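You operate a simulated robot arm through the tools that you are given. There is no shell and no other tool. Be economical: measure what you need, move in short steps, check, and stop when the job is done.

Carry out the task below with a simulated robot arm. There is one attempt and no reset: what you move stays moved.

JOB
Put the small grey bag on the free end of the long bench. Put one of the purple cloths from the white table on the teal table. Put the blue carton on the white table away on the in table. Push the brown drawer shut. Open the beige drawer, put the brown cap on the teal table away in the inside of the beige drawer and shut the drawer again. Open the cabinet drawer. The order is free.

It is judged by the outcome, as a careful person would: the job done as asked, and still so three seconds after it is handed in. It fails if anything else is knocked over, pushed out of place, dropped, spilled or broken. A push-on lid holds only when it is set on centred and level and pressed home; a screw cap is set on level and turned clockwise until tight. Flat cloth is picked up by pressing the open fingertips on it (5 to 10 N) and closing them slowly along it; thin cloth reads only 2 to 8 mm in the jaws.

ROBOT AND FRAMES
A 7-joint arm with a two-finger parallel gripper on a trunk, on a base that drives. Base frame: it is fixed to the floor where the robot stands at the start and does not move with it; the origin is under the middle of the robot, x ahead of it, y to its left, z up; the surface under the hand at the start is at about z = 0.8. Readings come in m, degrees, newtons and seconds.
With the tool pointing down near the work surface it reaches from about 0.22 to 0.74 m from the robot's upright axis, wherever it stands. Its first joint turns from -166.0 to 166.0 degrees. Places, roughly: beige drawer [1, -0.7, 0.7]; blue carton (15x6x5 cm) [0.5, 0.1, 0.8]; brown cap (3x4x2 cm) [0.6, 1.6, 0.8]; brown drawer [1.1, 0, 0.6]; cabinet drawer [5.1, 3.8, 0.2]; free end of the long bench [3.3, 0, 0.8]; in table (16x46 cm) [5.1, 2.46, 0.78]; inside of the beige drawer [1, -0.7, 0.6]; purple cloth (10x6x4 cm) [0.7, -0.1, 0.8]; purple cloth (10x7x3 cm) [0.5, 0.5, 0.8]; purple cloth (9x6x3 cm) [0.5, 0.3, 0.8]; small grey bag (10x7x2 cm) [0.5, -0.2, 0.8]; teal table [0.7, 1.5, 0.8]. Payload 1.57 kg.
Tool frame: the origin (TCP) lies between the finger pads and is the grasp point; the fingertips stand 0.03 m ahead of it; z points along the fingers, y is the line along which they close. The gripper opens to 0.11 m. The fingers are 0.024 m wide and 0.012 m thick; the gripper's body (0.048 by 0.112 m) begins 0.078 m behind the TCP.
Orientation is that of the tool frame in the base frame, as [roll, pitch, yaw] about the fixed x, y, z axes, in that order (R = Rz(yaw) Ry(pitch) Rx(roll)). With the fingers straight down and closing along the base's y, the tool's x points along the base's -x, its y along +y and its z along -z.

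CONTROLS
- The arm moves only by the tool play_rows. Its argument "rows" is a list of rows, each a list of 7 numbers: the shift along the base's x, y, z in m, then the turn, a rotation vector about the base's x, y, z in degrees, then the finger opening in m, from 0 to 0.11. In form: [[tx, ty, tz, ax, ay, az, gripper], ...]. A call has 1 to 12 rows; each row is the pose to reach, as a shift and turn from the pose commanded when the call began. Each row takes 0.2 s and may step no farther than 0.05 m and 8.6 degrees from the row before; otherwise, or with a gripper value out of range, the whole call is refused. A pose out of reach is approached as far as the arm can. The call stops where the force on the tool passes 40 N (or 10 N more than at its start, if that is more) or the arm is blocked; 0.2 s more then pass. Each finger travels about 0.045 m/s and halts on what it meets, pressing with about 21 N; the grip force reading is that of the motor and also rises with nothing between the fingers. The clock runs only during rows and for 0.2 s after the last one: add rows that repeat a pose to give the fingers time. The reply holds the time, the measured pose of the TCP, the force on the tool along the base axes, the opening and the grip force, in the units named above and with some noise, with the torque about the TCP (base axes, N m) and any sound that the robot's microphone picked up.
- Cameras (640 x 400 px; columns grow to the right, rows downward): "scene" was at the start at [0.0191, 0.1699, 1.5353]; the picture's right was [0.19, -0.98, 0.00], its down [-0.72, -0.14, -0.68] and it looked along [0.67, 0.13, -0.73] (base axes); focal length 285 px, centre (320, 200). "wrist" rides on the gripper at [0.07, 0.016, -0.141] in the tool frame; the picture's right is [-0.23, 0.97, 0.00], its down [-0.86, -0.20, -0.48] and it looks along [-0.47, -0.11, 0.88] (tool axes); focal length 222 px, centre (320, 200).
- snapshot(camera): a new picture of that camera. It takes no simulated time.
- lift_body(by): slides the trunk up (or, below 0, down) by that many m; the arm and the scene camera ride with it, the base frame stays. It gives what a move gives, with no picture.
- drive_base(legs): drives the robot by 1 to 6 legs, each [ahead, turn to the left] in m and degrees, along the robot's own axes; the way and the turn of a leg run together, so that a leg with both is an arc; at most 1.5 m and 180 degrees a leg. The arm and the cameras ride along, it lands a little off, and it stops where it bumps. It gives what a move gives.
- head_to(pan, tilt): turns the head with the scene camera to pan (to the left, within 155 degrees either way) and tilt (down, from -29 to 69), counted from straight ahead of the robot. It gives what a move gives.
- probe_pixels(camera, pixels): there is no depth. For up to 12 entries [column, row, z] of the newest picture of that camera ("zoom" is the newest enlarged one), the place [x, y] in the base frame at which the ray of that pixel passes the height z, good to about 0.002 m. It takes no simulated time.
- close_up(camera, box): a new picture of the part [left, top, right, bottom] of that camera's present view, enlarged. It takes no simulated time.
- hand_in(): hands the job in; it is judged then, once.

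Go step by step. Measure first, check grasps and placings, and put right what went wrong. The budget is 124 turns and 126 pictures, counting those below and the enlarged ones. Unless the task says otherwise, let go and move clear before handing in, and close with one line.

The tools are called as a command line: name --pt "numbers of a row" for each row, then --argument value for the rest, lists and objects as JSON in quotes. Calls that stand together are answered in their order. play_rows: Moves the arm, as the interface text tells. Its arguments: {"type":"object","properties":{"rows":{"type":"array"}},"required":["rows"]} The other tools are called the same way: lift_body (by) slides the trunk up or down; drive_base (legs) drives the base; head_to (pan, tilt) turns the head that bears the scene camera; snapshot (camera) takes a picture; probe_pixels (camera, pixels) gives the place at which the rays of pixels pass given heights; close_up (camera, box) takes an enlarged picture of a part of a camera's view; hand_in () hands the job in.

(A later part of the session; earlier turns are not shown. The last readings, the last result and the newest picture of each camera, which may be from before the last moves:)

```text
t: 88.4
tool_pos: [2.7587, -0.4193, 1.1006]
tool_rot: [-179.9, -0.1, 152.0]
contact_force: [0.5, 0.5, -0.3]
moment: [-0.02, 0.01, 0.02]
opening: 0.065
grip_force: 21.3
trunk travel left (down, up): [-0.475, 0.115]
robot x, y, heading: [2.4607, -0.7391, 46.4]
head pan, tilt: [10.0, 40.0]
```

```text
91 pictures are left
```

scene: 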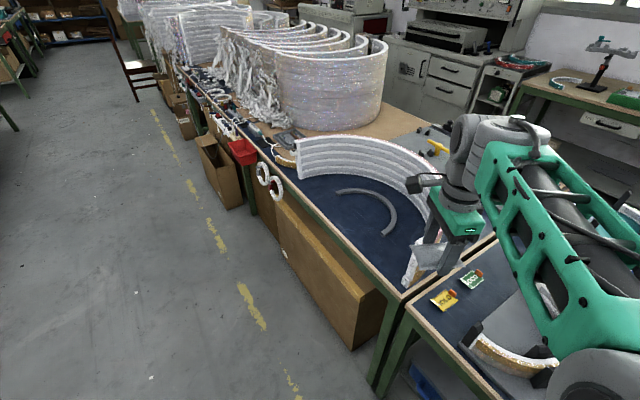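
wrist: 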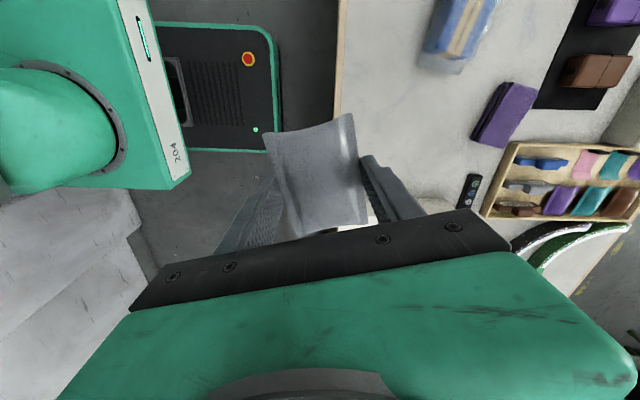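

The base touched the near bench; I'll back off a little, raise the trunk and look at the bench end closely.

drive_base --legs '[[-0.12, 0], [0, 43], [0.35, 0], [0, -43]]'

lift_body --by 0.11

head_to --pan -10 --tilt 38

snapshot --camera "scene"

snapshot --camera "wrist"

```text
t: 95.5
tool_pos: [2.6799, -0.1579, 1.1011]
tool_rot: [-179.9, -0.1, 151.8]
contact_force: [0.2, 0.4, -0.4]
moment: [0.02, -0.02, 0.01]
opening: 0.0651
grip_force: 21.0
trunk travel left (down, up): [-0.475, 0.115]
robot x, y, heading: [2.3779, -0.4763, 46.5]
head pan, tilt: [10.0, 40.0]
```

```text
t: 96.9
tool_pos: [2.6793, -0.1583, 1.211]
tool_rot: [180.0, -0.1, 151.8]
contact_force: [-0.7, -0.5, -1.1]
moment: [0.02, -0.02, 0.01]
opening: 0.0649
grip_force: 20.8
trunk travel left (down, up): [-0.585, 0.005]
robot x, y, heading: [2.3814, -0.474, 46.8]
head pan, tilt: [10.0, 40.0]
```

```text
t: 97.7
tool_pos: [2.6786, -0.1574, 1.2101]
tool_rot: [-179.9, -0.1, 151.7]
contact_force: [-0.1, 0.8, -0.3]
moment: [-0.02, 0.02, 0.04]
opening: 0.0649
grip_force: 21.1
trunk travel left (down, up): [-0.585, 0.005]
robot x, y, heading: [2.3814, -0.4751, 46.8]
head pan, tilt: [-10.0, 38.0]
```

```text
90 pictures are left
```

scene: 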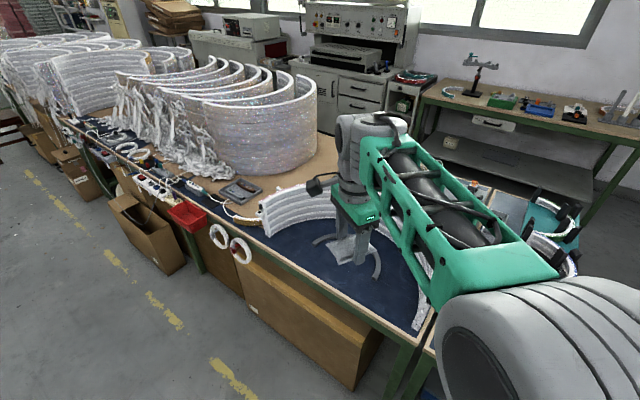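

```text
89 pictures are left
```

wrist: 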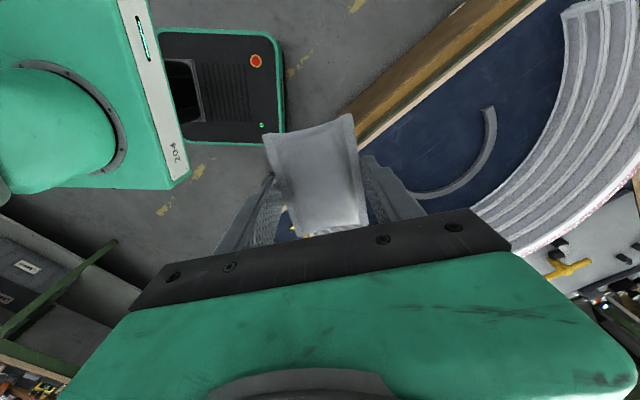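

The blue mat inside the arc is largely free except a thin grey arc piece. Probe positions.

probe_pixels --camera "wrist" --pixels '[[565, 15, 0.8], [475, 205, 0.8], [550, 240, 0.8], [488, 108, 0.8], [415, 195, 0.8], [450, 150, 0.8], [440, 110, 0.8], [540, 0, 0.8], [570, 268, 0.82], [375, 145, 0.8], [635, 180, 0.8]]'

probe_pixels --camera "scene" --pixels '[[265, 233, 0.8], [415, 330, 0.8], [425, 345, 0.8], [320, 240, 0.8], [378, 275, 0.8], [300, 130, 0.8], [300, 160, 0.8], [330, 190, 0.8], [240, 225, 0.8], [370, 310, 0.8], [265, 215, 0.8]]'

close_up --camera "scene" --box '[230, 130, 470, 350]'

```text
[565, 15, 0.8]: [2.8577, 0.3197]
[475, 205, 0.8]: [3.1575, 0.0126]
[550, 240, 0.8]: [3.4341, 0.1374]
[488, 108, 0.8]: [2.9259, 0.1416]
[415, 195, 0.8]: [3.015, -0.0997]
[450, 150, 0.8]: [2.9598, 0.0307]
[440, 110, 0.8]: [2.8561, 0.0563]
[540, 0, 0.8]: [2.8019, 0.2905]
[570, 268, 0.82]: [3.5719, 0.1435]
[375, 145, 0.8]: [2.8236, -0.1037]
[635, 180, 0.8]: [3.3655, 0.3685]
```

```text
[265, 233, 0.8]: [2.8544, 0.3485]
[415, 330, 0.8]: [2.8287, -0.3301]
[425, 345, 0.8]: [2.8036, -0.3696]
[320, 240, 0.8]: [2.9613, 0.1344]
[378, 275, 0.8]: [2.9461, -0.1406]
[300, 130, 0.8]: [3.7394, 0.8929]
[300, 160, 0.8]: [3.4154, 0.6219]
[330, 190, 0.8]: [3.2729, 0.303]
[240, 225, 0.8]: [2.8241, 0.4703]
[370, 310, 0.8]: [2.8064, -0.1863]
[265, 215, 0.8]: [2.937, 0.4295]
```

```text
1.82 times, centred on (350, 240) of scene
```

zoom: 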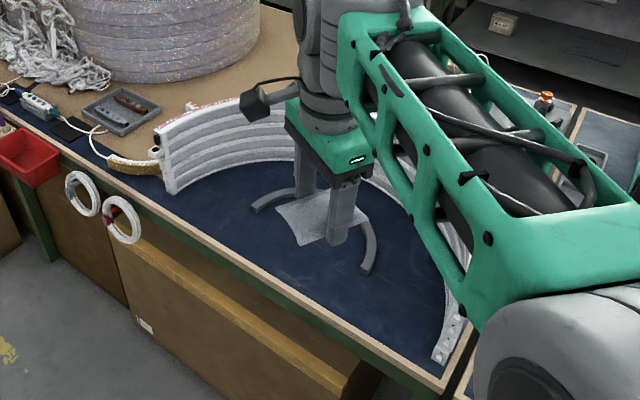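

The arm hides the zone behind the arc. I'll turn the robot left so the arm is out of the way and look at (3.3,0).

drive_base --legs '[[0, 60]]'

head_to --pan -85 --tilt 38

snapshot --camera "scene"

```text
t: 100.8
tool_pos: [2.2504, -0.0591, 1.2115]
tool_rot: [-179.8, -0.1, -147.9]
contact_force: [0.7, 0.4, -0.7]
moment: [0.0, -0.03, 0.03]
opening: 0.0649
grip_force: 21.5
trunk travel left (down, up): [-0.585, 0.005]
robot x, y, heading: [2.3812, -0.4789, 107.1]
head pan, tilt: [-10.0, 38.0]
```

```text
t: 102.3
tool_pos: [2.2506, -0.0586, 1.2112]
tool_rot: [-179.9, -0.2, -147.8]
contact_force: [1.1, 0.2, -0.8]
moment: [0.01, 0.03, -0.03]
opening: 0.0654
grip_force: 20.8
trunk travel left (down, up): [-0.585, 0.005]
robot x, y, heading: [2.3809, -0.4759, 107.2]
head pan, tilt: [-85.0, 38.0]
```

```text
87 pictures are left
```

scene: 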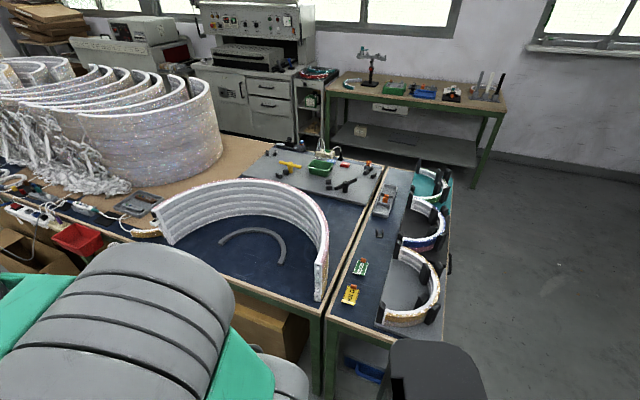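

probe_pixels --camera "scene" --pixels '[[345, 215, 0.8], [340, 245, 0.8], [325, 195, 0.8], [285, 285, 0.8], [235, 270, 0.8], [363, 205, 0.8], [243, 176, 0.8], [318, 300, 0.8], [325, 313, 0.8], [383, 165, 0.8], [330, 260, 0.8], [335, 268, 0.8]]'

close_up --camera "scene" --box '[140, 130, 460, 330]'

```text
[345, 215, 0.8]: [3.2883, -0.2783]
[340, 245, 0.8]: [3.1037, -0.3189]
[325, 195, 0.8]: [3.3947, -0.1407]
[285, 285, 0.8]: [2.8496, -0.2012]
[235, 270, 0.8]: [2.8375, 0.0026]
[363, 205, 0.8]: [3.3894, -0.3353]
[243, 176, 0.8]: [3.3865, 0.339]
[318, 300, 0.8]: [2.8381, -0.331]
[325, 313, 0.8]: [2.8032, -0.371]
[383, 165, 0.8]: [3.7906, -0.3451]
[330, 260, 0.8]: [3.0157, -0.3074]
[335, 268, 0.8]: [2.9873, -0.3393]
```

```text
2.00 times, centred on (300, 230) of scene
```

zoom: 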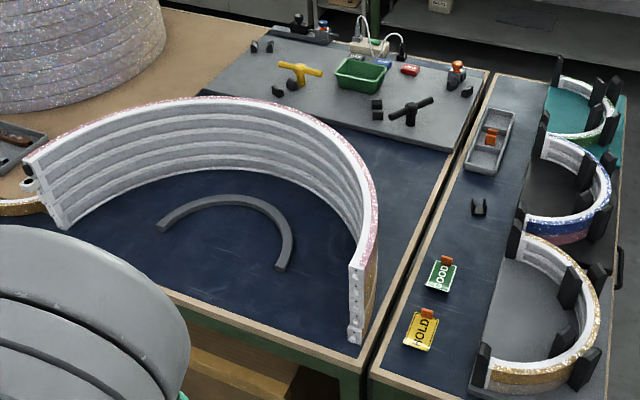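

The blue mat within the arc is free; I'll place the bag inside the small grey arc at about (2.965,0), reachable from the aisle. Drive to face it.

drive_base --legs '[[0, -17], [0.3, 0], [0, -75]]'

snapshot --camera "wrist"

```text
t: 108.5
tool_pos: [2.7993, -0.0556, 1.2114]
tool_rot: [-179.9, -0.1, 120.9]
contact_force: [-0.6, 0.1, 0.0]
moment: [-0.04, -0.02, -0.03]
opening: 0.065
grip_force: 21.3
trunk travel left (down, up): [-0.585, 0.005]
robot x, y, heading: [2.3805, -0.1757, 15.6]
head pan, tilt: [-85.0, 38.0]
```

```text
85 pictures are left
```

wrist: 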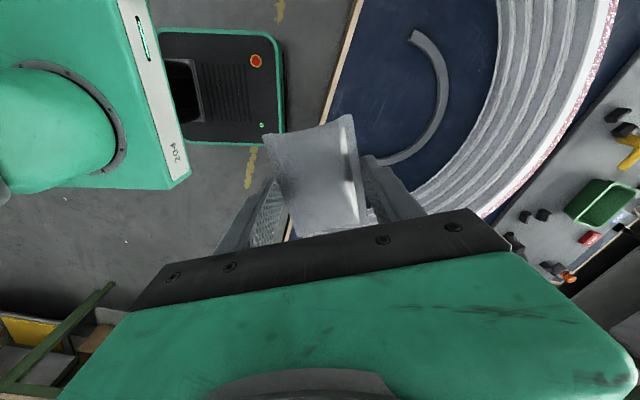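

probe_pixels --camera "wrist" --pixels '[[412, 40, 0.8], [448, 90, 0.8], [438, 125, 0.8], [385, 162, 0.8], [436, 80, 0.8], [360, 130, 0.8], [400, 200, 0.8], [490, 80, 0.8]]'

play_rows --pt "0.02 0.01 -0.03 0 0 -6 0.03" --pt "0.04 0.02 -0.06 0 0 -12 0.03" --pt "0.06 0.03 -0.09 0 0 -18 0.03" --pt "0.08 0.04 -0.11 0 0 -24 0.03" --pt "0.11 0.05 -0.13 0 0 -30 0.03" --pt "0.14 0.055 -0.15 0 0 -30 0.03" --pt "0.16 0.055 -0.17 0 0 -30 0.03"

snapshot --camera "wrist"

```text
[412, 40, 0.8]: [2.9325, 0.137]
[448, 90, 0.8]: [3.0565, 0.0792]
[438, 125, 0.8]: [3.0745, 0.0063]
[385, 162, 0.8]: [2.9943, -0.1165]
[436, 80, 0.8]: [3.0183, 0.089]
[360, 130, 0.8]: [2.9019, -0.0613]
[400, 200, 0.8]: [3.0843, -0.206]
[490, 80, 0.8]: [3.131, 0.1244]
```

```text
t: 110.1
tool_pos: [2.9584, 0.0011, 1.041]
tool_rot: [-179.8, -0.1, 90.9]
contact_force: [0.2, -0.3, 0.2]
moment: [-0.03, 0.05, 0.0]
opening: 0.0649
grip_force: 21.5
trunk travel left (down, up): [-0.585, 0.005]
robot x, y, heading: [2.3776, -0.1752, 16.0]
head pan, tilt: [-85.0, 38.0]
```

```text
84 pictures are left
```

wrist: 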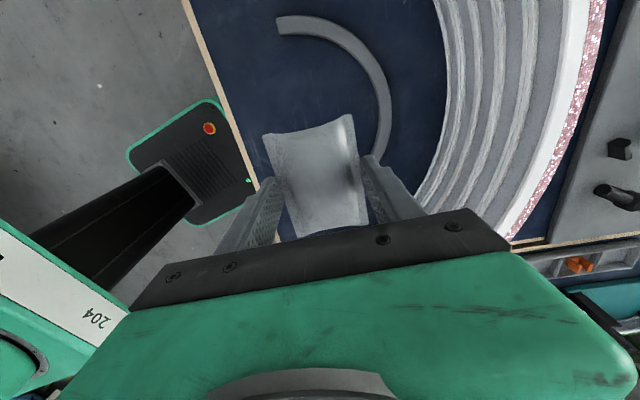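

Position good (small arc's inside apex at x≈3.05). Descend to near contact.

play_rows --pt "-0.008 0 -0.04 0 0 0 0.03" --pt "-0.008 0 -0.08 0 0 0 0.03" --pt "-0.008 0 -0.12 0 0 0 0.03" --pt "-0.008 0 -0.16 0 0 0 0.03" --pt "-0.008 0 -0.19 0 0 0 0.03" --pt "-0.008 0 -0.202 0 0 0 0.03" --pt "-0.008 0 -0.202 0 0 0 0.03"

snapshot --camera "wrist"

```text
t: 111.7
tool_pos: [2.951, -0.0002, 0.8385]
tool_rot: [-179.8, -0.1, 91.0]
contact_force: [-0.8, 0.4, -1.2]
moment: [0.01, -0.01, 0.03]
opening: 0.0648
grip_force: 21.0
trunk travel left (down, up): [-0.585, 0.005]
robot x, y, heading: [2.378, -0.1723, 15.7]
head pan, tilt: [-85.0, 38.0]
```

```text
83 pictures are left
```

wrist: 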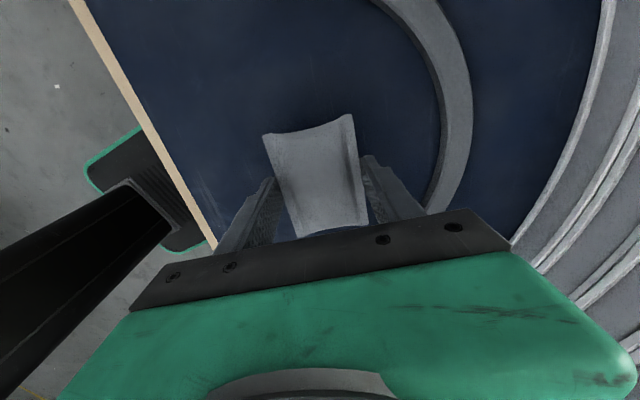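

play_rows --pt "0 0 -0.004 0 0 0 0.03" --pt "0 0 -0.004 0 0 0 0.085" --pt "0 0 -0.004 0 0 0 0.085" --pt "0 0 -0.004 0 0 0 0.085" --pt "0 0 0.03 0 0 0 0.085" --pt "0 0 0.08 0 0 0 0.085" --pt "0 0 0.13 0 0 0 0.085" --pt "0 0 0.18 0 0 0 0.085" --pt "-0.03 0 0.22 0 0 0 0.085" --pt "-0.06 -0.01 0.26 0 0 0 0.085" --pt "-0.1 -0.02 0.28 0 0 0 0.085" --pt "-0.14 -0.03 0.29 0 0 0 0.085"

snapshot --camera "wrist"

```text
refused: row 10 steps farther than a row can; nothing moved
```

```text
82 pictures are left
```

wrist: 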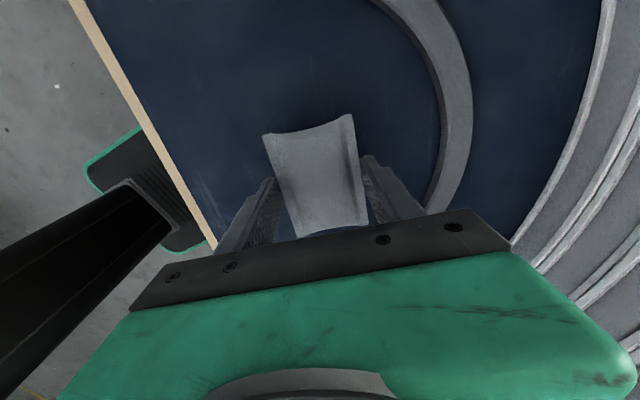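

A step was too long; repeat with smaller steps.

play_rows --pt "0 0 -0.004 0 0 0 0.03" --pt "0 0 -0.004 0 0 0 0.085" --pt "0 0 -0.004 0 0 0 0.085" --pt "0 0 -0.004 0 0 0 0.085" --pt "0 0 0.03 0 0 0 0.085" --pt "0 0 0.075 0 0 0 0.085" --pt "0 0 0.12 0 0 0 0.085" --pt "0 0 0.165 0 0 0 0.085" --pt "-0.02 0 0.205 0 0 0 0.085" --pt "-0.04 -0.01 0.245 0 0 0 0.085" --pt "-0.08 -0.02 0.265 0 0 0 0.085" --pt "-0.12 -0.03 0.28 0 0 0 0.085"

snapshot --camera "wrist"

```text
t: 114.3
tool_pos: [2.8293, -0.0308, 1.1197]
tool_rot: [-180.0, -0.1, 90.9]
contact_force: [-1.1, -0.2, 0.0]
moment: [-0.01, -0.03, -0.02]
opening: 0.0847
grip_force: 0.1
trunk travel left (down, up): [-0.585, 0.005]
robot x, y, heading: [2.3786, -0.1704, 15.9]
head pan, tilt: [-85.0, 38.0]
```

```text
81 pictures are left
```

wrist: 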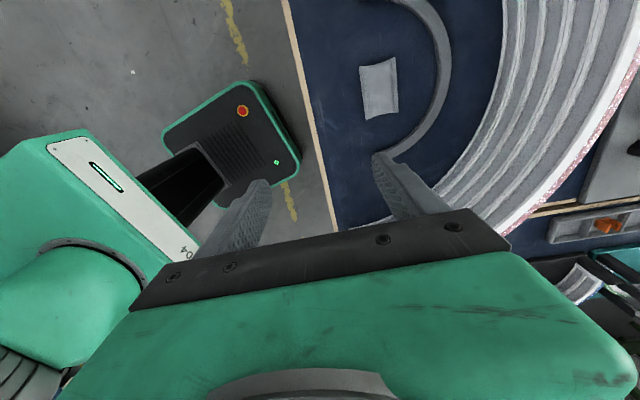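

The bag sits on the mat (px 380,88). Now turn towards the drawers and look.

drive_base --legs '[[0, 164]]'

head_to --pan 10 --tilt 35

snapshot --camera "scene"

```text
t: 121.5
tool_pos: [1.9034, -0.1942, 1.1188]
tool_rot: [-179.9, -0.1, -104.2]
contact_force: [-0.3, -0.8, -0.1]
moment: [-0.01, -0.02, -0.02]
opening: 0.0852
grip_force: 0.0
trunk travel left (down, up): [-0.585, 0.005]
robot x, y, heading: [2.3806, -0.1752, -179.3]
head pan, tilt: [-85.0, 38.0]
```

```text
t: 123.2
tool_pos: [1.9034, -0.1951, 1.118]
tool_rot: [-179.9, 0.0, -104.2]
contact_force: [-1.1, -0.1, 0.2]
moment: [0.02, 0.0, 0.02]
opening: 0.085
grip_force: 0.0
trunk travel left (down, up): [-0.585, 0.005]
robot x, y, heading: [2.3803, -0.1744, -179.2]
head pan, tilt: [10.0, 35.0]
```

```text
80 pictures are left
```

scene: 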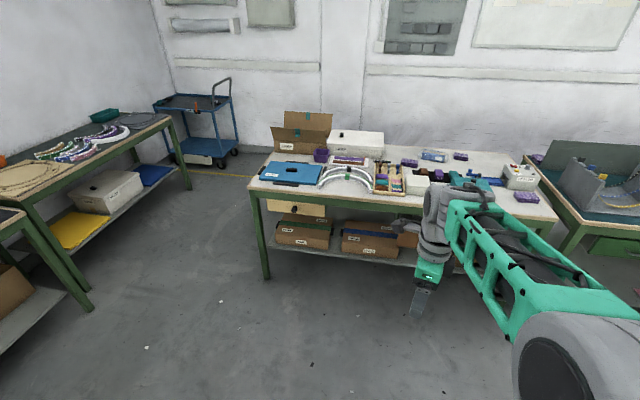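

close_up --camera "scene" --box '[240, 170, 400, 270]'

probe_pixels --camera "zoom" --pixels '[[80, 100, 0.8], [220, 155, 0.71], [100, 140, 0.74], [345, 140, 0.74], [345, 190, 0.65], [110, 165, 0.65], [220, 160, 0.69]]'

drive_base --legs '[[0, -50]]'

head_to --pan 52 --tilt 35

snapshot --camera "scene"

```text
4.00 times, centred on (320, 220) of scene
```

zoom: 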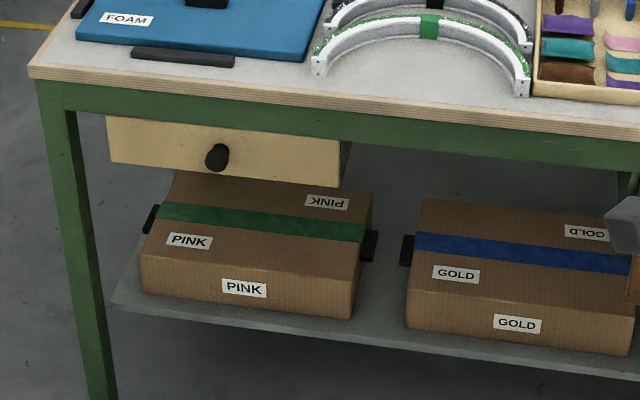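

```text
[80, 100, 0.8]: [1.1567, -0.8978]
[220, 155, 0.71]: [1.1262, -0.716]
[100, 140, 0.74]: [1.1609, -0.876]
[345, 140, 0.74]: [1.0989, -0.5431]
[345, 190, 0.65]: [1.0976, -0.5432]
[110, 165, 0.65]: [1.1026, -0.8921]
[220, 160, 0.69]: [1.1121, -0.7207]
```

```text
t: 125.8
tool_pos: [2.0576, 0.175, 1.1191]
tool_rot: [-179.9, -0.1, -154.3]
contact_force: [0.7, 0.1, 0.5]
moment: [0.0, -0.02, -0.02]
opening: 0.085
grip_force: 0.0
trunk travel left (down, up): [-0.585, 0.005]
robot x, y, heading: [2.3767, -0.1757, 130.6]
head pan, tilt: [10.0, 35.0]
```

```text
t: 126.9
tool_pos: [2.0575, 0.1767, 1.119]
tool_rot: [-179.9, -0.1, -154.3]
contact_force: [-0.3, 0.3, 0.4]
moment: [-0.02, 0.0, 0.02]
opening: 0.085
grip_force: 0.0
trunk travel left (down, up): [-0.585, 0.005]
robot x, y, heading: [2.3799, -0.1758, 130.6]
head pan, tilt: [52.0, 35.0]
```

```text
78 pictures are left
```

scene: 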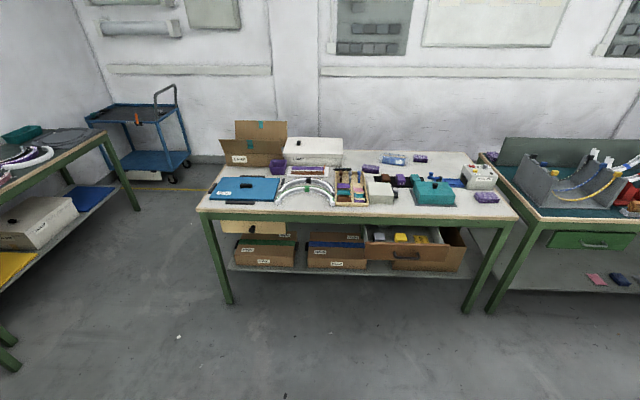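

Brown drawer stands open at px (365-447, 230-262). Close up.

close_up --camera "scene" --box '[190, 190, 510, 310]'

close_up --camera "scene" --box '[340, 200, 500, 300]'

probe_pixels --camera "zoom" --pixels '[[100, 170, 0.7], [445, 180, 0.7], [270, 210, 0.65], [105, 240, 0.6], [425, 250, 0.6], [105, 110, 0.7], [270, 220, 0.65], [60, 65, 0.8], [600, 60, 0.8], [500, 390, 0.0], [460, 230, 0.6], [250, 185, 0.7]]'

```text
2.00 times, centred on (350, 250) of scene
```

zoom: 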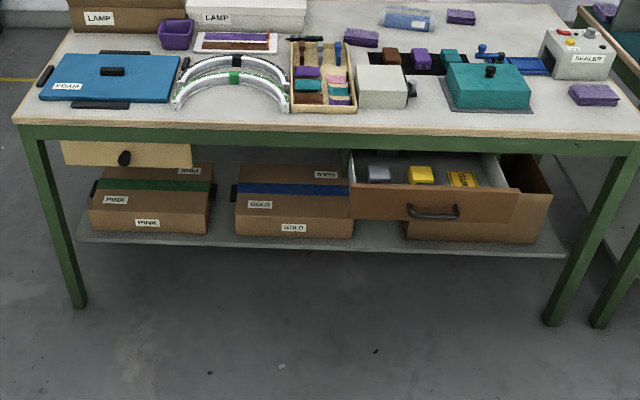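

```text
4.00 times, centred on (420, 250) of scene
```

zoom: 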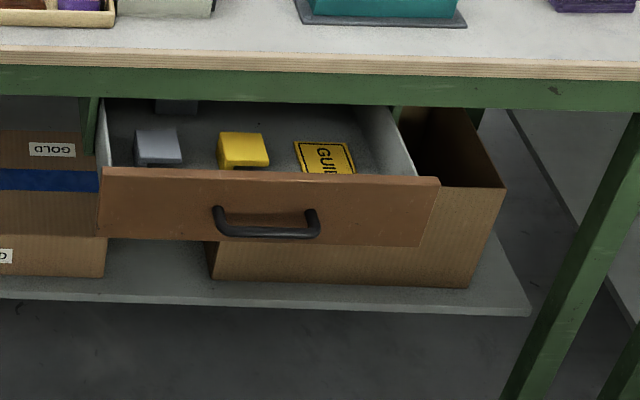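

```text
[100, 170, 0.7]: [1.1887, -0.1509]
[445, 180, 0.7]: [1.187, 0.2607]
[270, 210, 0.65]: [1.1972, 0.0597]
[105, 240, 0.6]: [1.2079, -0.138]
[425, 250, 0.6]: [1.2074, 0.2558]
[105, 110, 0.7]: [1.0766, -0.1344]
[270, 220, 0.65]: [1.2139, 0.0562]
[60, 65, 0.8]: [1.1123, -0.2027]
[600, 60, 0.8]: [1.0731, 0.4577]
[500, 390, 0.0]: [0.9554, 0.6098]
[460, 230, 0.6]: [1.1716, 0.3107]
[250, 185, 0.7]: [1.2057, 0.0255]
```

Brown drawer front is at x≈1.2, y -0.15..0.26. Plan: stand in front with heading 180, tool horizontal, push. Drive first.

drive_base --legs '[[0, 22], [0.45, 0], [0, 27]]'

head_to --pan 20 --tilt 50

play_rows --pt "-0.01 0 0 0 8.2 0 0.0" --pt "-0.02 0 0 0 16.4 0 0.0" --pt "-0.03 0 0 0 24.6 0 0.0" --pt "-0.04 0 0 0 32.8 0 0.0" --pt "-0.05 0 0 0 41 0 0.0" --pt "-0.06 0 0 0 49.2 0 0.0" --pt "-0.07 0 0 0 57.4 0 0.0" --pt "-0.08 0 0 0 65.6 0 0.0" --pt "-0.09 0 0 0 73.8 0 0.0" --pt "-0.1 0 0 0 82 0 0.0" --pt "-0.1 0 0 0 90 0 0.0"

snapshot --camera "scene"

```text
t: 132.2
tool_pos: [1.5074, 0.0176, 1.1189]
tool_rot: [-179.8, -0.1, -105.3]
contact_force: [-0.2, -0.5, 0.2]
moment: [-0.01, -0.02, 0.02]
opening: 0.0849
grip_force: 0.1
trunk travel left (down, up): [-0.585, 0.005]
robot x, y, heading: [1.9852, 0.0288, 179.4]
head pan, tilt: [52.0, 35.0]
```

```text
t: 133.1
tool_pos: [1.5066, 0.0187, 1.1187]
tool_rot: [-179.9, -0.1, -105.3]
contact_force: [-0.2, -0.4, 1.0]
moment: [0.0, -0.03, -0.01]
opening: 0.0854
grip_force: 0.1
trunk travel left (down, up): [-0.585, 0.005]
robot x, y, heading: [1.9787, 0.0311, 179.7]
head pan, tilt: [20.0, 50.0]
```

```text
t: 135.5
tool_pos: [1.4077, 0.0181, 1.1186]
tool_rot: [90.1, -15.3, -89.9]
contact_force: [-0.8, -0.4, 1.7]
moment: [-0.01, 0.0, -0.03]
opening: 0.0
grip_force: 21.1
trunk travel left (down, up): [-0.585, 0.005]
robot x, y, heading: [1.9829, 0.0299, 179.5]
head pan, tilt: [20.0, 50.0]
```

```text
75 pictures are left
```

scene: 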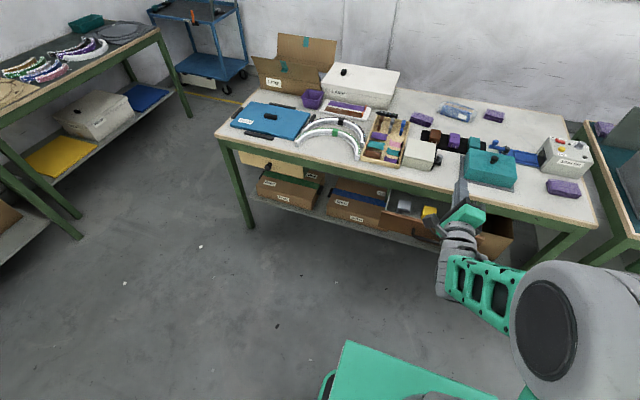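

Tool is horizontal. Lower the trunk to drawer height and check.

lift_body --by -0.46

snapshot --camera "scene"

snapshot --camera "wrist"

```text
refused: -0.46 is not a number from -0.4 to 0.4
```

```text
74 pictures are left
```

scene: 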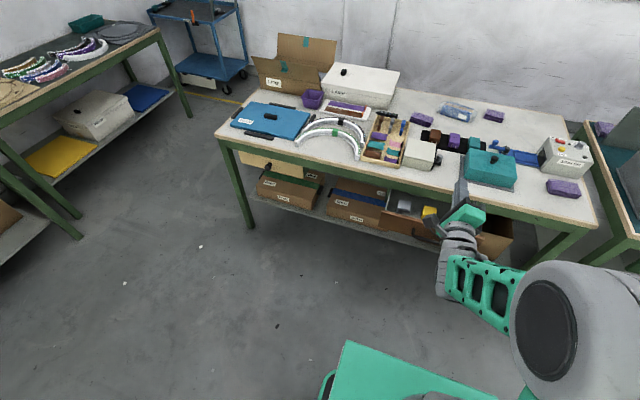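

```text
73 pictures are left
```

wrist: 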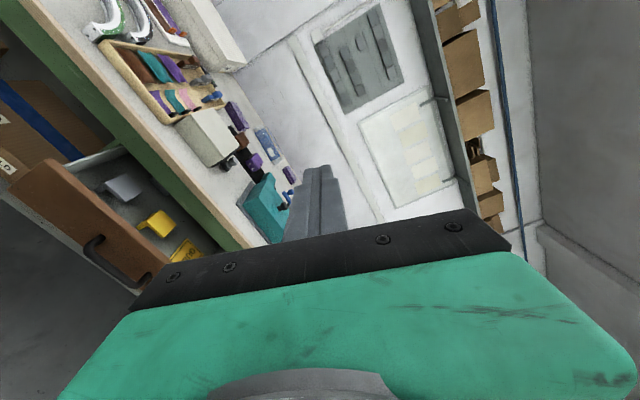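

lift_body --by -0.4

lift_body --by -0.06

snapshot --camera "wrist"

snapshot --camera "scene"

```text
t: 139.3
tool_pos: [1.4076, 0.0191, 0.7189]
tool_rot: [90.1, -15.3, -89.9]
contact_force: [-0.3, -0.4, 0.3]
moment: [-0.01, 0.01, -0.01]
opening: 0.0001
grip_force: 21.0
trunk travel left (down, up): [-0.185, 0.405]
robot x, y, heading: [1.9844, 0.0337, 179.5]
head pan, tilt: [20.0, 50.0]
```

```text
t: 140.3
tool_pos: [1.4069, 0.0182, 0.6575]
tool_rot: [90.1, -15.3, -89.9]
contact_force: [-0.3, 0.3, -0.2]
moment: [-0.01, 0.03, 0.02]
opening: 0.0
grip_force: 20.6
trunk travel left (down, up): [-0.125, 0.465]
robot x, y, heading: [1.9813, 0.0306, 179.6]
head pan, tilt: [20.0, 50.0]
```

```text
72 pictures are left
```

wrist: 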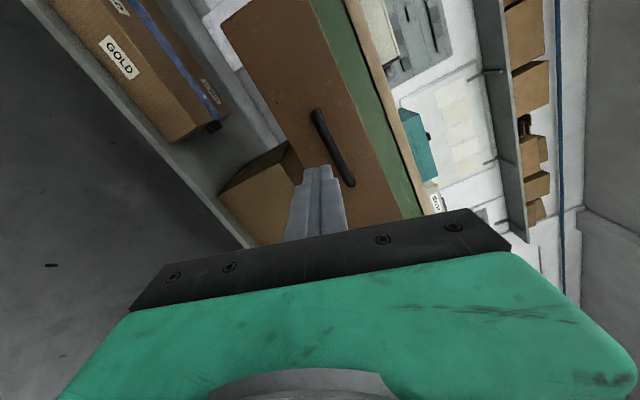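

```text
71 pictures are left
```

scene: 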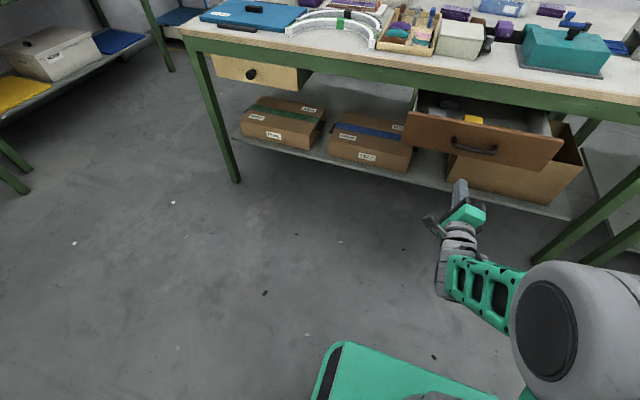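

The tool points at the brown front near the handle. Triangulate the front's height with this lower view.

probe_pixels --camera "scene" --pixels '[[409, 112, 0.7], [409, 112, 0.74], [404, 146, 0.6], [404, 146, 0.65], [563, 140, 0.7], [563, 140, 0.74], [475, 149, 0.65], [475, 149, 0.68], [460, 185, 0.6575], [252, 74, 0.69], [252, 74, 0.71], [310, 70, 0.74]]'

close_up --camera "scene" --box '[380, 80, 600, 220]'

```text
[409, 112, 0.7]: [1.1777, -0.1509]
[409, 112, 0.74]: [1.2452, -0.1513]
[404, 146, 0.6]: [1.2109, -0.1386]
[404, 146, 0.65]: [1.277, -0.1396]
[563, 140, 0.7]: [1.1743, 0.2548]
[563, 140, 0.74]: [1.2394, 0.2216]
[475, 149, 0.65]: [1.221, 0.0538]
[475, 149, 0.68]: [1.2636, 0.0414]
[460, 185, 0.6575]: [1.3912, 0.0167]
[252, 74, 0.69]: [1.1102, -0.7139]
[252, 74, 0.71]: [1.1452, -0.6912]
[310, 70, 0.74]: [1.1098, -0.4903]
```

```text
2.86 times, centred on (490, 150) of scene
```

zoom: 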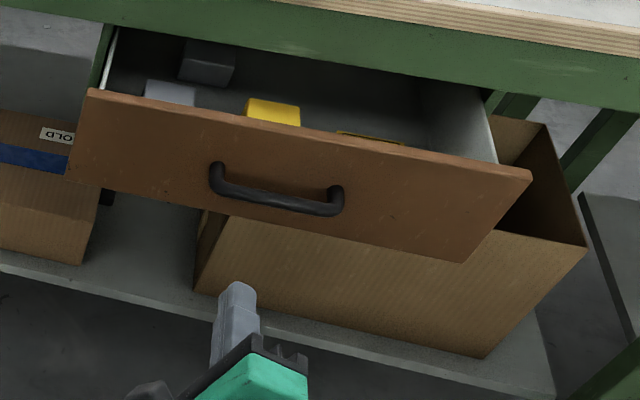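

Front plane ≈x 1.2, z 0.60–0.71. I'll push beside the handle at y=-0.05, z=0.655; first drive 0.1 m ahead and shift sideways.

drive_base --legs '[[0.1, 0]]'

play_rows --pt "0 -0.035 0 0 0 0 0.0" --pt "0 -0.07 0 0 0 0 0.0" --pt "-0.02 -0.07 0 0 0 0 0.0" --pt "-0.04 -0.07 0 0 0 0 0.0" --pt "-0.06 -0.07 0 0 0 0 0.0" --pt "-0.08 -0.07 0 0 0 0 0.0" --pt "-0.1 -0.07 0 0 0 0 0.0" --pt "-0.12 -0.07 0 0 0 0 0.0"

close_up --camera "scene" --box '[340, 60, 600, 240]'

```text
t: 141.5
tool_pos: [1.3078, 0.019, 0.6595]
tool_rot: [90.1, -15.3, -90.0]
contact_force: [-0.3, -0.8, 0.3]
moment: [-0.01, 0.01, -0.02]
opening: 0.0
grip_force: 20.8
trunk travel left (down, up): [-0.125, 0.465]
robot x, y, heading: [1.879, 0.0344, 179.6]
head pan, tilt: [20.0, 50.0]
```

```text
t: 143.3
tool_pos: [1.1864, -0.0517, 0.6586]
tool_rot: [90.1, -15.3, -90.0]
contact_force: [1.8, 0.1, 0.8]
moment: [-0.03, -0.02, -0.08]
opening: 0.0
grip_force: 21.1
trunk travel left (down, up): [-0.125, 0.465]
robot x, y, heading: [1.8789, 0.032, 179.6]
head pan, tilt: [20.0, 50.0]
```

```text
2.22 times, centred on (470, 150) of scene
```

zoom: 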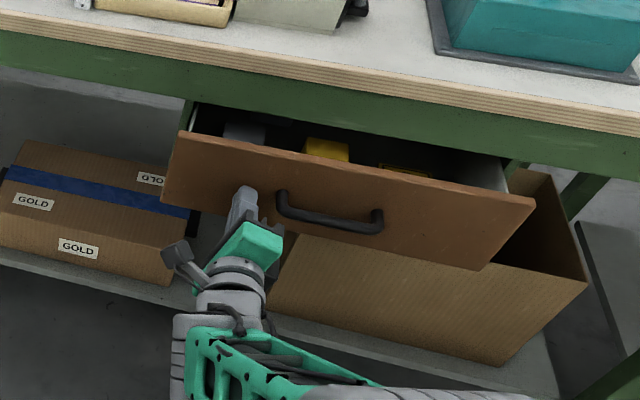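

Contact and pushing well (1.8 N). Continue in small steps until it stops.

play_rows --pt "-0.02 0 0 0 0 0 0.0" --pt "-0.04 0 0 0 0 0 0.0" --pt "-0.06 0 0 0 0 0 0.0" --pt "-0.075 0 0 0 0 0 0.0" --pt "-0.085 0 0 0 0 0 0.0" --pt "-0.095 0 0 0 0 0 0.0" --pt "-0.105 0 0 0 0 0 0.0" --pt "-0.115 0 0 0 0 0 0.0" --pt "-0.125 0 0 0 0 0 0.0"

close_up --camera "scene" --box '[300, 60, 600, 260]'

```text
t: 144.6
tool_pos: [1.1008, -0.0521, 0.6582]
tool_rot: [90.0, -15.1, -89.8]
contact_force: [32.6, 2.4, 10.0]
moment: [0.09, 0.2, -0.46]
opening: 0.0003
grip_force: 20.8
trunk travel left (down, up): [-0.125, 0.465]
robot x, y, heading: [1.8856, 0.0312, 179.8]
head pan, tilt: [20.0, 50.0]
stopped in row 6: the force on the tool passed its limit at 62 N (the readings are from after the stop); the commanded pose is now the measured one
```

```text
2.00 times, centred on (450, 160) of scene
```

zoom: 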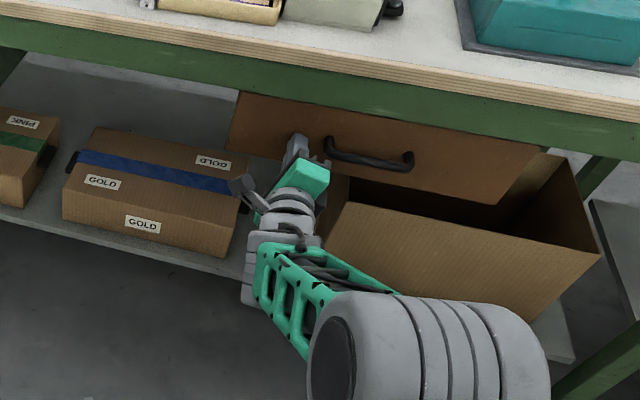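

The drawer stopped at its end (tip at x≈1.07), shut. Retract, then move to the beige drawer.

play_rows --pt "0.04 0 0 0 0 0 0.0" --pt "0.08 0 0 0 0 0 0.02" --pt "0.1 0 0 0 0 0 0.06"

drive_base --legs '[[-0.2, 0], [0, 90], [0.663, 0], [0, -90]]'

head_to --pan 0 --tilt 35

snapshot --camera "scene"

snapshot --camera "wrist"

```text
t: 145.4
tool_pos: [1.1985, -0.0531, 0.655]
tool_rot: [90.2, -15.1, -89.9]
contact_force: [-1.1, -0.8, -0.7]
moment: [0.0, 0.0, 0.04]
opening: 0.0478
grip_force: 0.0
trunk travel left (down, up): [-0.125, 0.465]
robot x, y, heading: [1.8808, 0.0311, 179.7]
head pan, tilt: [20.0, 50.0]
```

```text
t: 158.0
tool_pos: [1.394, -0.712, 0.6545]
tool_rot: [90.3, -15.2, -90.2]
contact_force: [0.1, -0.4, 0.2]
moment: [-0.04, 0.01, -0.04]
opening: 0.0602
grip_force: 0.1
trunk travel left (down, up): [-0.125, 0.465]
robot x, y, heading: [2.0782, -0.6345, 179.4]
head pan, tilt: [20.0, 50.0]
```

```text
t: 158.8
tool_pos: [1.3943, -0.7109, 0.6551]
tool_rot: [90.3, -15.2, -90.2]
contact_force: [-0.2, 0.4, 0.1]
moment: [0.01, 0.0, -0.02]
opening: 0.0601
grip_force: 0.1
trunk travel left (down, up): [-0.125, 0.465]
robot x, y, heading: [2.0781, -0.6315, 179.3]
head pan, tilt: [0.0, 35.0]
```

```text
67 pictures are left
```

scene: 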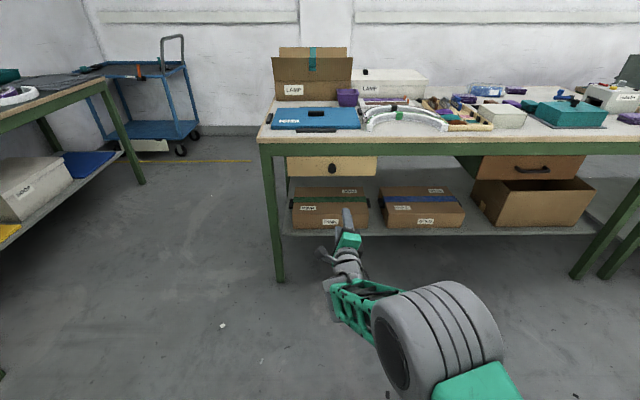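

```text
66 pictures are left
```

wrist: 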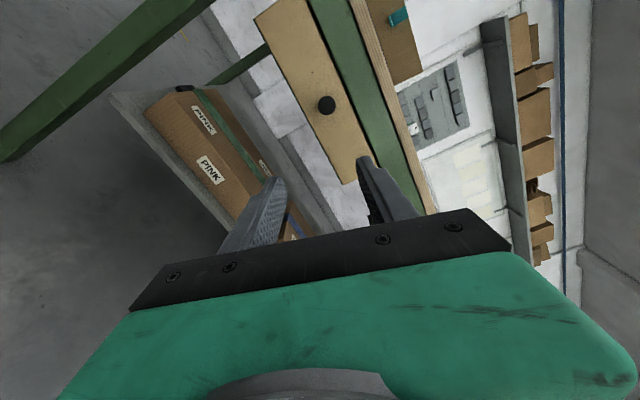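

Brown drawer is now flush (px 535,168). Knob at scene (332,169), wrist (327,105); probe both for its position.

close_up --camera "scene" --box '[270, 130, 400, 250]'

probe_pixels --camera "scene" --pixels '[[332, 170, 0.68], [332, 170, 0.69], [332, 170, 0.7]]'

probe_pixels --camera "wrist" --pixels '[[327, 105, 0.68], [327, 105, 0.69], [327, 105, 0.7]]'

```text
3.33 times, centred on (335, 190) of scene
```

zoom: 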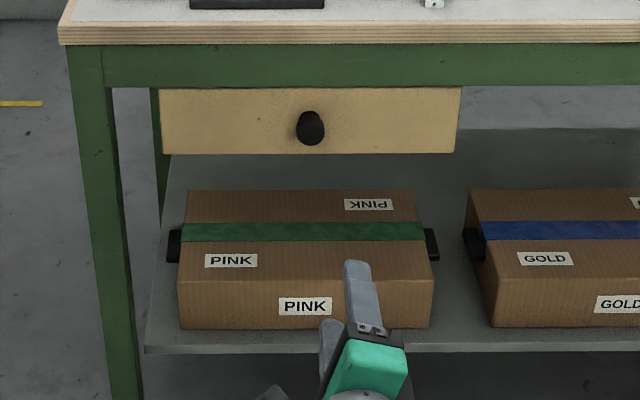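

```text
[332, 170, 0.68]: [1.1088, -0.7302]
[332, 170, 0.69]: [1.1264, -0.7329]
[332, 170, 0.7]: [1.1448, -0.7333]
```

```text
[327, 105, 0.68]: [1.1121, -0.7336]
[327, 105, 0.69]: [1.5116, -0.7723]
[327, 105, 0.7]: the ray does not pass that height
```

Knob at about (1.11,-0.733,0.68). Align laterally, then drive 0.2 ahead.

play_rows --pt "0 -0.012 0.012 0 0 0 0.06" --pt "0 -0.022 0.025 0 0 0 0.06"

drive_base --legs '[[0.2, 0]]'

snapshot --camera "wrist"

close_up --camera "scene" --box '[230, 100, 430, 260]'

```text
t: 159.4
tool_pos: [1.3952, -0.7335, 0.681]
tool_rot: [90.3, -15.2, -90.3]
contact_force: [-0.2, 0.6, 0.0]
moment: [0.0, -0.01, 0.0]
opening: 0.0599
grip_force: 0.1
trunk travel left (down, up): [-0.125, 0.465]
robot x, y, heading: [2.082, -0.6293, 179.2]
head pan, tilt: [0.0, 35.0]
```

```text
t: 161.0
tool_pos: [1.1939, -0.7321, 0.6802]
tool_rot: [90.3, -15.2, -90.2]
contact_force: [0.5, 0.6, -0.4]
moment: [-0.01, -0.01, 0.0]
opening: 0.0601
grip_force: 0.0
trunk travel left (down, up): [-0.125, 0.465]
robot x, y, heading: [1.8801, -0.6335, 179.6]
head pan, tilt: [0.0, 35.0]
```

```text
64 pictures are left
```

wrist: 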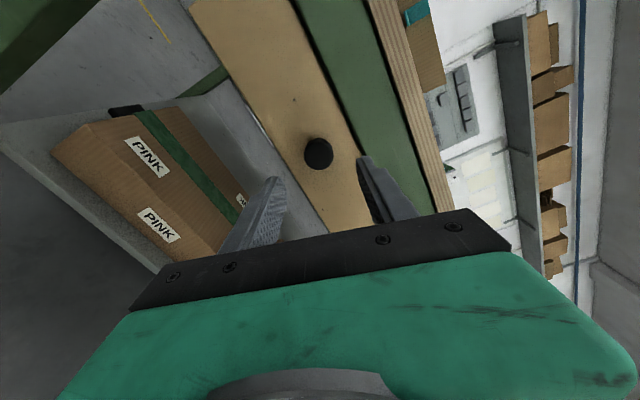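

```text
2.50 times, centred on (330, 180) of scene
```

zoom: 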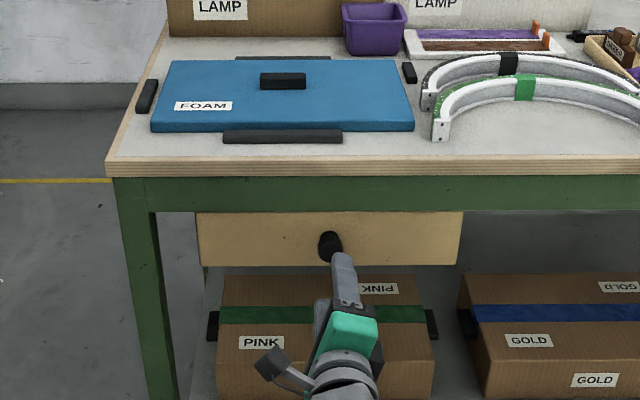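

Aligned (knob px (319,153), axis expected (320,157)). Advance, grip, then pull.

play_rows --pt "-0.03 0 0 0 0 0 0.06" --pt "-0.06 0 0 0 0 0 0.06" --pt "-0.08 0 0 0 0 0 0.06" --pt "-0.08 0 0 0 0 0 0.03" --pt "-0.08 0 0 0 0 0 0.01" --pt "-0.08 0 0 0 0 0 0.0" --pt "-0.08 0 0 0 0 0 0.0"

snapshot --camera "wrist"

```text
t: 162.6
tool_pos: [1.1144, -0.7316, 0.679]
tool_rot: [90.4, -15.2, -90.2]
contact_force: [0.3, -1.6, -8.0]
moment: [-0.03, 0.43, 0.01]
opening: 0.0307
grip_force: 30.4
trunk travel left (down, up): [-0.125, 0.465]
robot x, y, heading: [1.8805, -0.6299, 179.3]
head pan, tilt: [0.0, 35.0]
```

```text
62 pictures are left
```

wrist: 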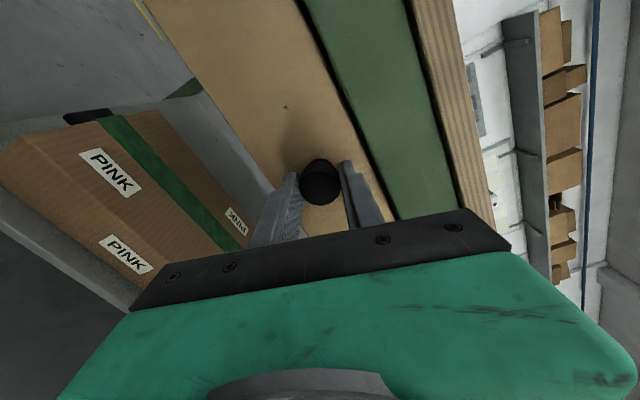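

Knob gripped (opening 0.031). Pull along +x 0.2 m.

play_rows --pt "0.015 0 0 0 0 0 0.0" --pt "0.03 0 0 0 0 0 0.0" --pt "0.05 0 0 0 0 0 0.0" --pt "0.07 0 0 0 0 0 0.0" --pt "0.09 0 0 0 0 0 0.0" --pt "0.11 0 0 0 0 0 0.0" --pt "0.13 0 0 0 0 0 0.0" --pt "0.15 0 0 0 0 0 0.0" --pt "0.17 0 0 0 0 0 0.0" --pt "0.185 0 0 0 0 0 0.0"

snapshot --camera "scene"

```text
t: 164.8
tool_pos: [1.2991, -0.7305, 0.6778]
tool_rot: [90.5, -15.2, -90.3]
contact_force: [-0.3, 3.2, -21.1]
moment: [0.1, 0.18, -0.16]
opening: 0.0308
grip_force: 40.0
trunk travel left (down, up): [-0.125, 0.465]
robot x, y, heading: [1.8759, -0.6295, 179.7]
head pan, tilt: [0.0, 35.0]
```

```text
61 pictures are left
```

scene: 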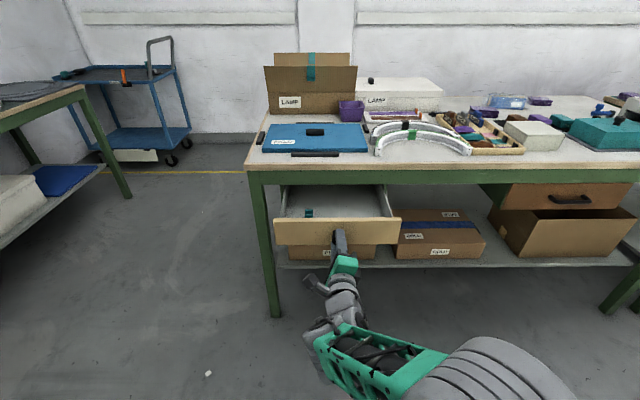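

The drawer is open about 0.185 m. Pull slightly more, then release and back off.

play_rows --pt "0.015 0 -0.003 0 0 0 0.0" --pt "0.03 0 -0.003 0 0 0 0.0" --pt "0.03 0 -0.003 0 0 0 0.03" --pt "0.03 0 -0.003 0 0 0 0.06" --pt "0.03 0 -0.003 0 0 0 0.07" --pt "0.06 0 -0.003 0 0 0 0.07" --pt "0.09 0 -0.003 0 0 0 0.07" --pt "0.12 0 -0.003 0 0 0 0.07"

drive_base --legs '[[-0.25, 0]]'

snapshot --camera "scene"

```text
t: 166.6
tool_pos: [1.4196, -0.7304, 0.6764]
tool_rot: [90.3, -15.2, -90.2]
contact_force: [0.1, 0.1, -0.1]
moment: [-0.03, 0.03, -0.02]
opening: 0.07
grip_force: 0.1
trunk travel left (down, up): [-0.125, 0.465]
robot x, y, heading: [1.876, -0.6291, 179.4]
head pan, tilt: [0.0, 35.0]
```

```text
t: 168.4
tool_pos: [1.6693, -0.734, 0.6767]
tool_rot: [90.3, -15.3, -90.3]
contact_force: [-0.2, 0.6, 0.2]
moment: [0.02, 0.01, 0.0]
opening: 0.0701
grip_force: 0.1
trunk travel left (down, up): [-0.125, 0.465]
robot x, y, heading: [2.1283, -0.6333, 179.5]
head pan, tilt: [0.0, 35.0]
```

```text
60 pictures are left
```

scene: 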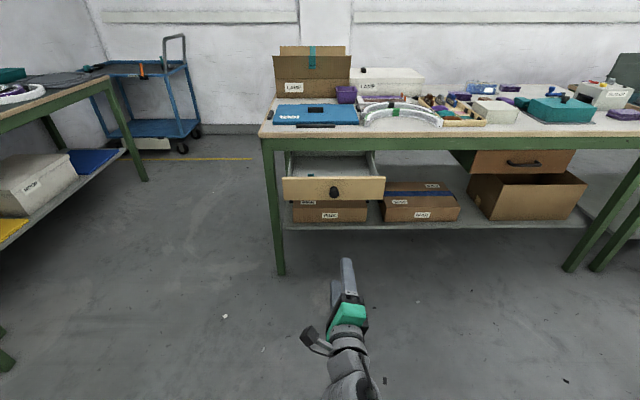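

Now locate the brown cap on the teal table: raise the trunk and look from the aisle side.

lift_body --by 0.4

drive_base --legs '[[0, -90], [1.3, 0]]'

head_to --pan 60 --tilt 30

snapshot --camera "scene"

```text
t: 172.2
tool_pos: [1.6693, -0.7329, 1.0765]
tool_rot: [90.2, -15.3, -90.3]
contact_force: [0.2, -0.4, 0.2]
moment: [0.01, -0.02, 0.02]
opening: 0.07
grip_force: 0.1
trunk travel left (down, up): [-0.525, 0.065]
robot x, y, heading: [2.1275, -0.6328, 179.3]
head pan, tilt: [0.0, 35.0]
```

```text
t: 182.6
tool_pos: [2.0616, 1.1291, 1.0768]
tool_rot: [90.3, -15.2, 179.1]
contact_force: [0.1, -0.3, -0.1]
moment: [0.0, 0.0, 0.02]
opening: 0.0698
grip_force: 0.1
trunk travel left (down, up): [-0.525, 0.065]
robot x, y, heading: [2.1547, 0.6683, 88.7]
head pan, tilt: [0.0, 35.0]
```

```text
t: 183.9
tool_pos: [2.0602, 1.1295, 1.0762]
tool_rot: [90.3, -15.2, 179.1]
contact_force: [-0.2, -0.6, -0.4]
moment: [-0.01, -0.02, -0.01]
opening: 0.07
grip_force: 0.1
trunk travel left (down, up): [-0.525, 0.065]
robot x, y, heading: [2.1565, 0.6653, 88.7]
head pan, tilt: [60.0, 30.0]
```

```text
59 pictures are left
```

scene: 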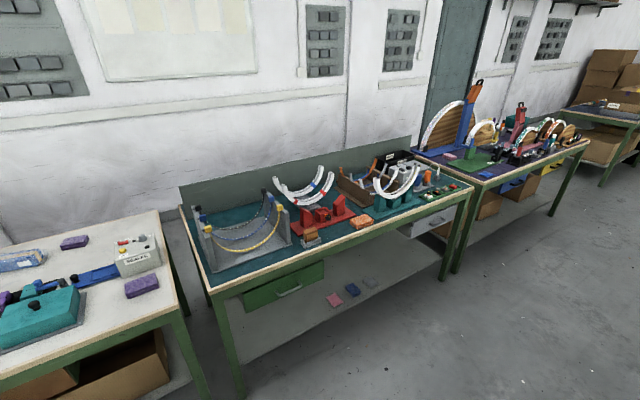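

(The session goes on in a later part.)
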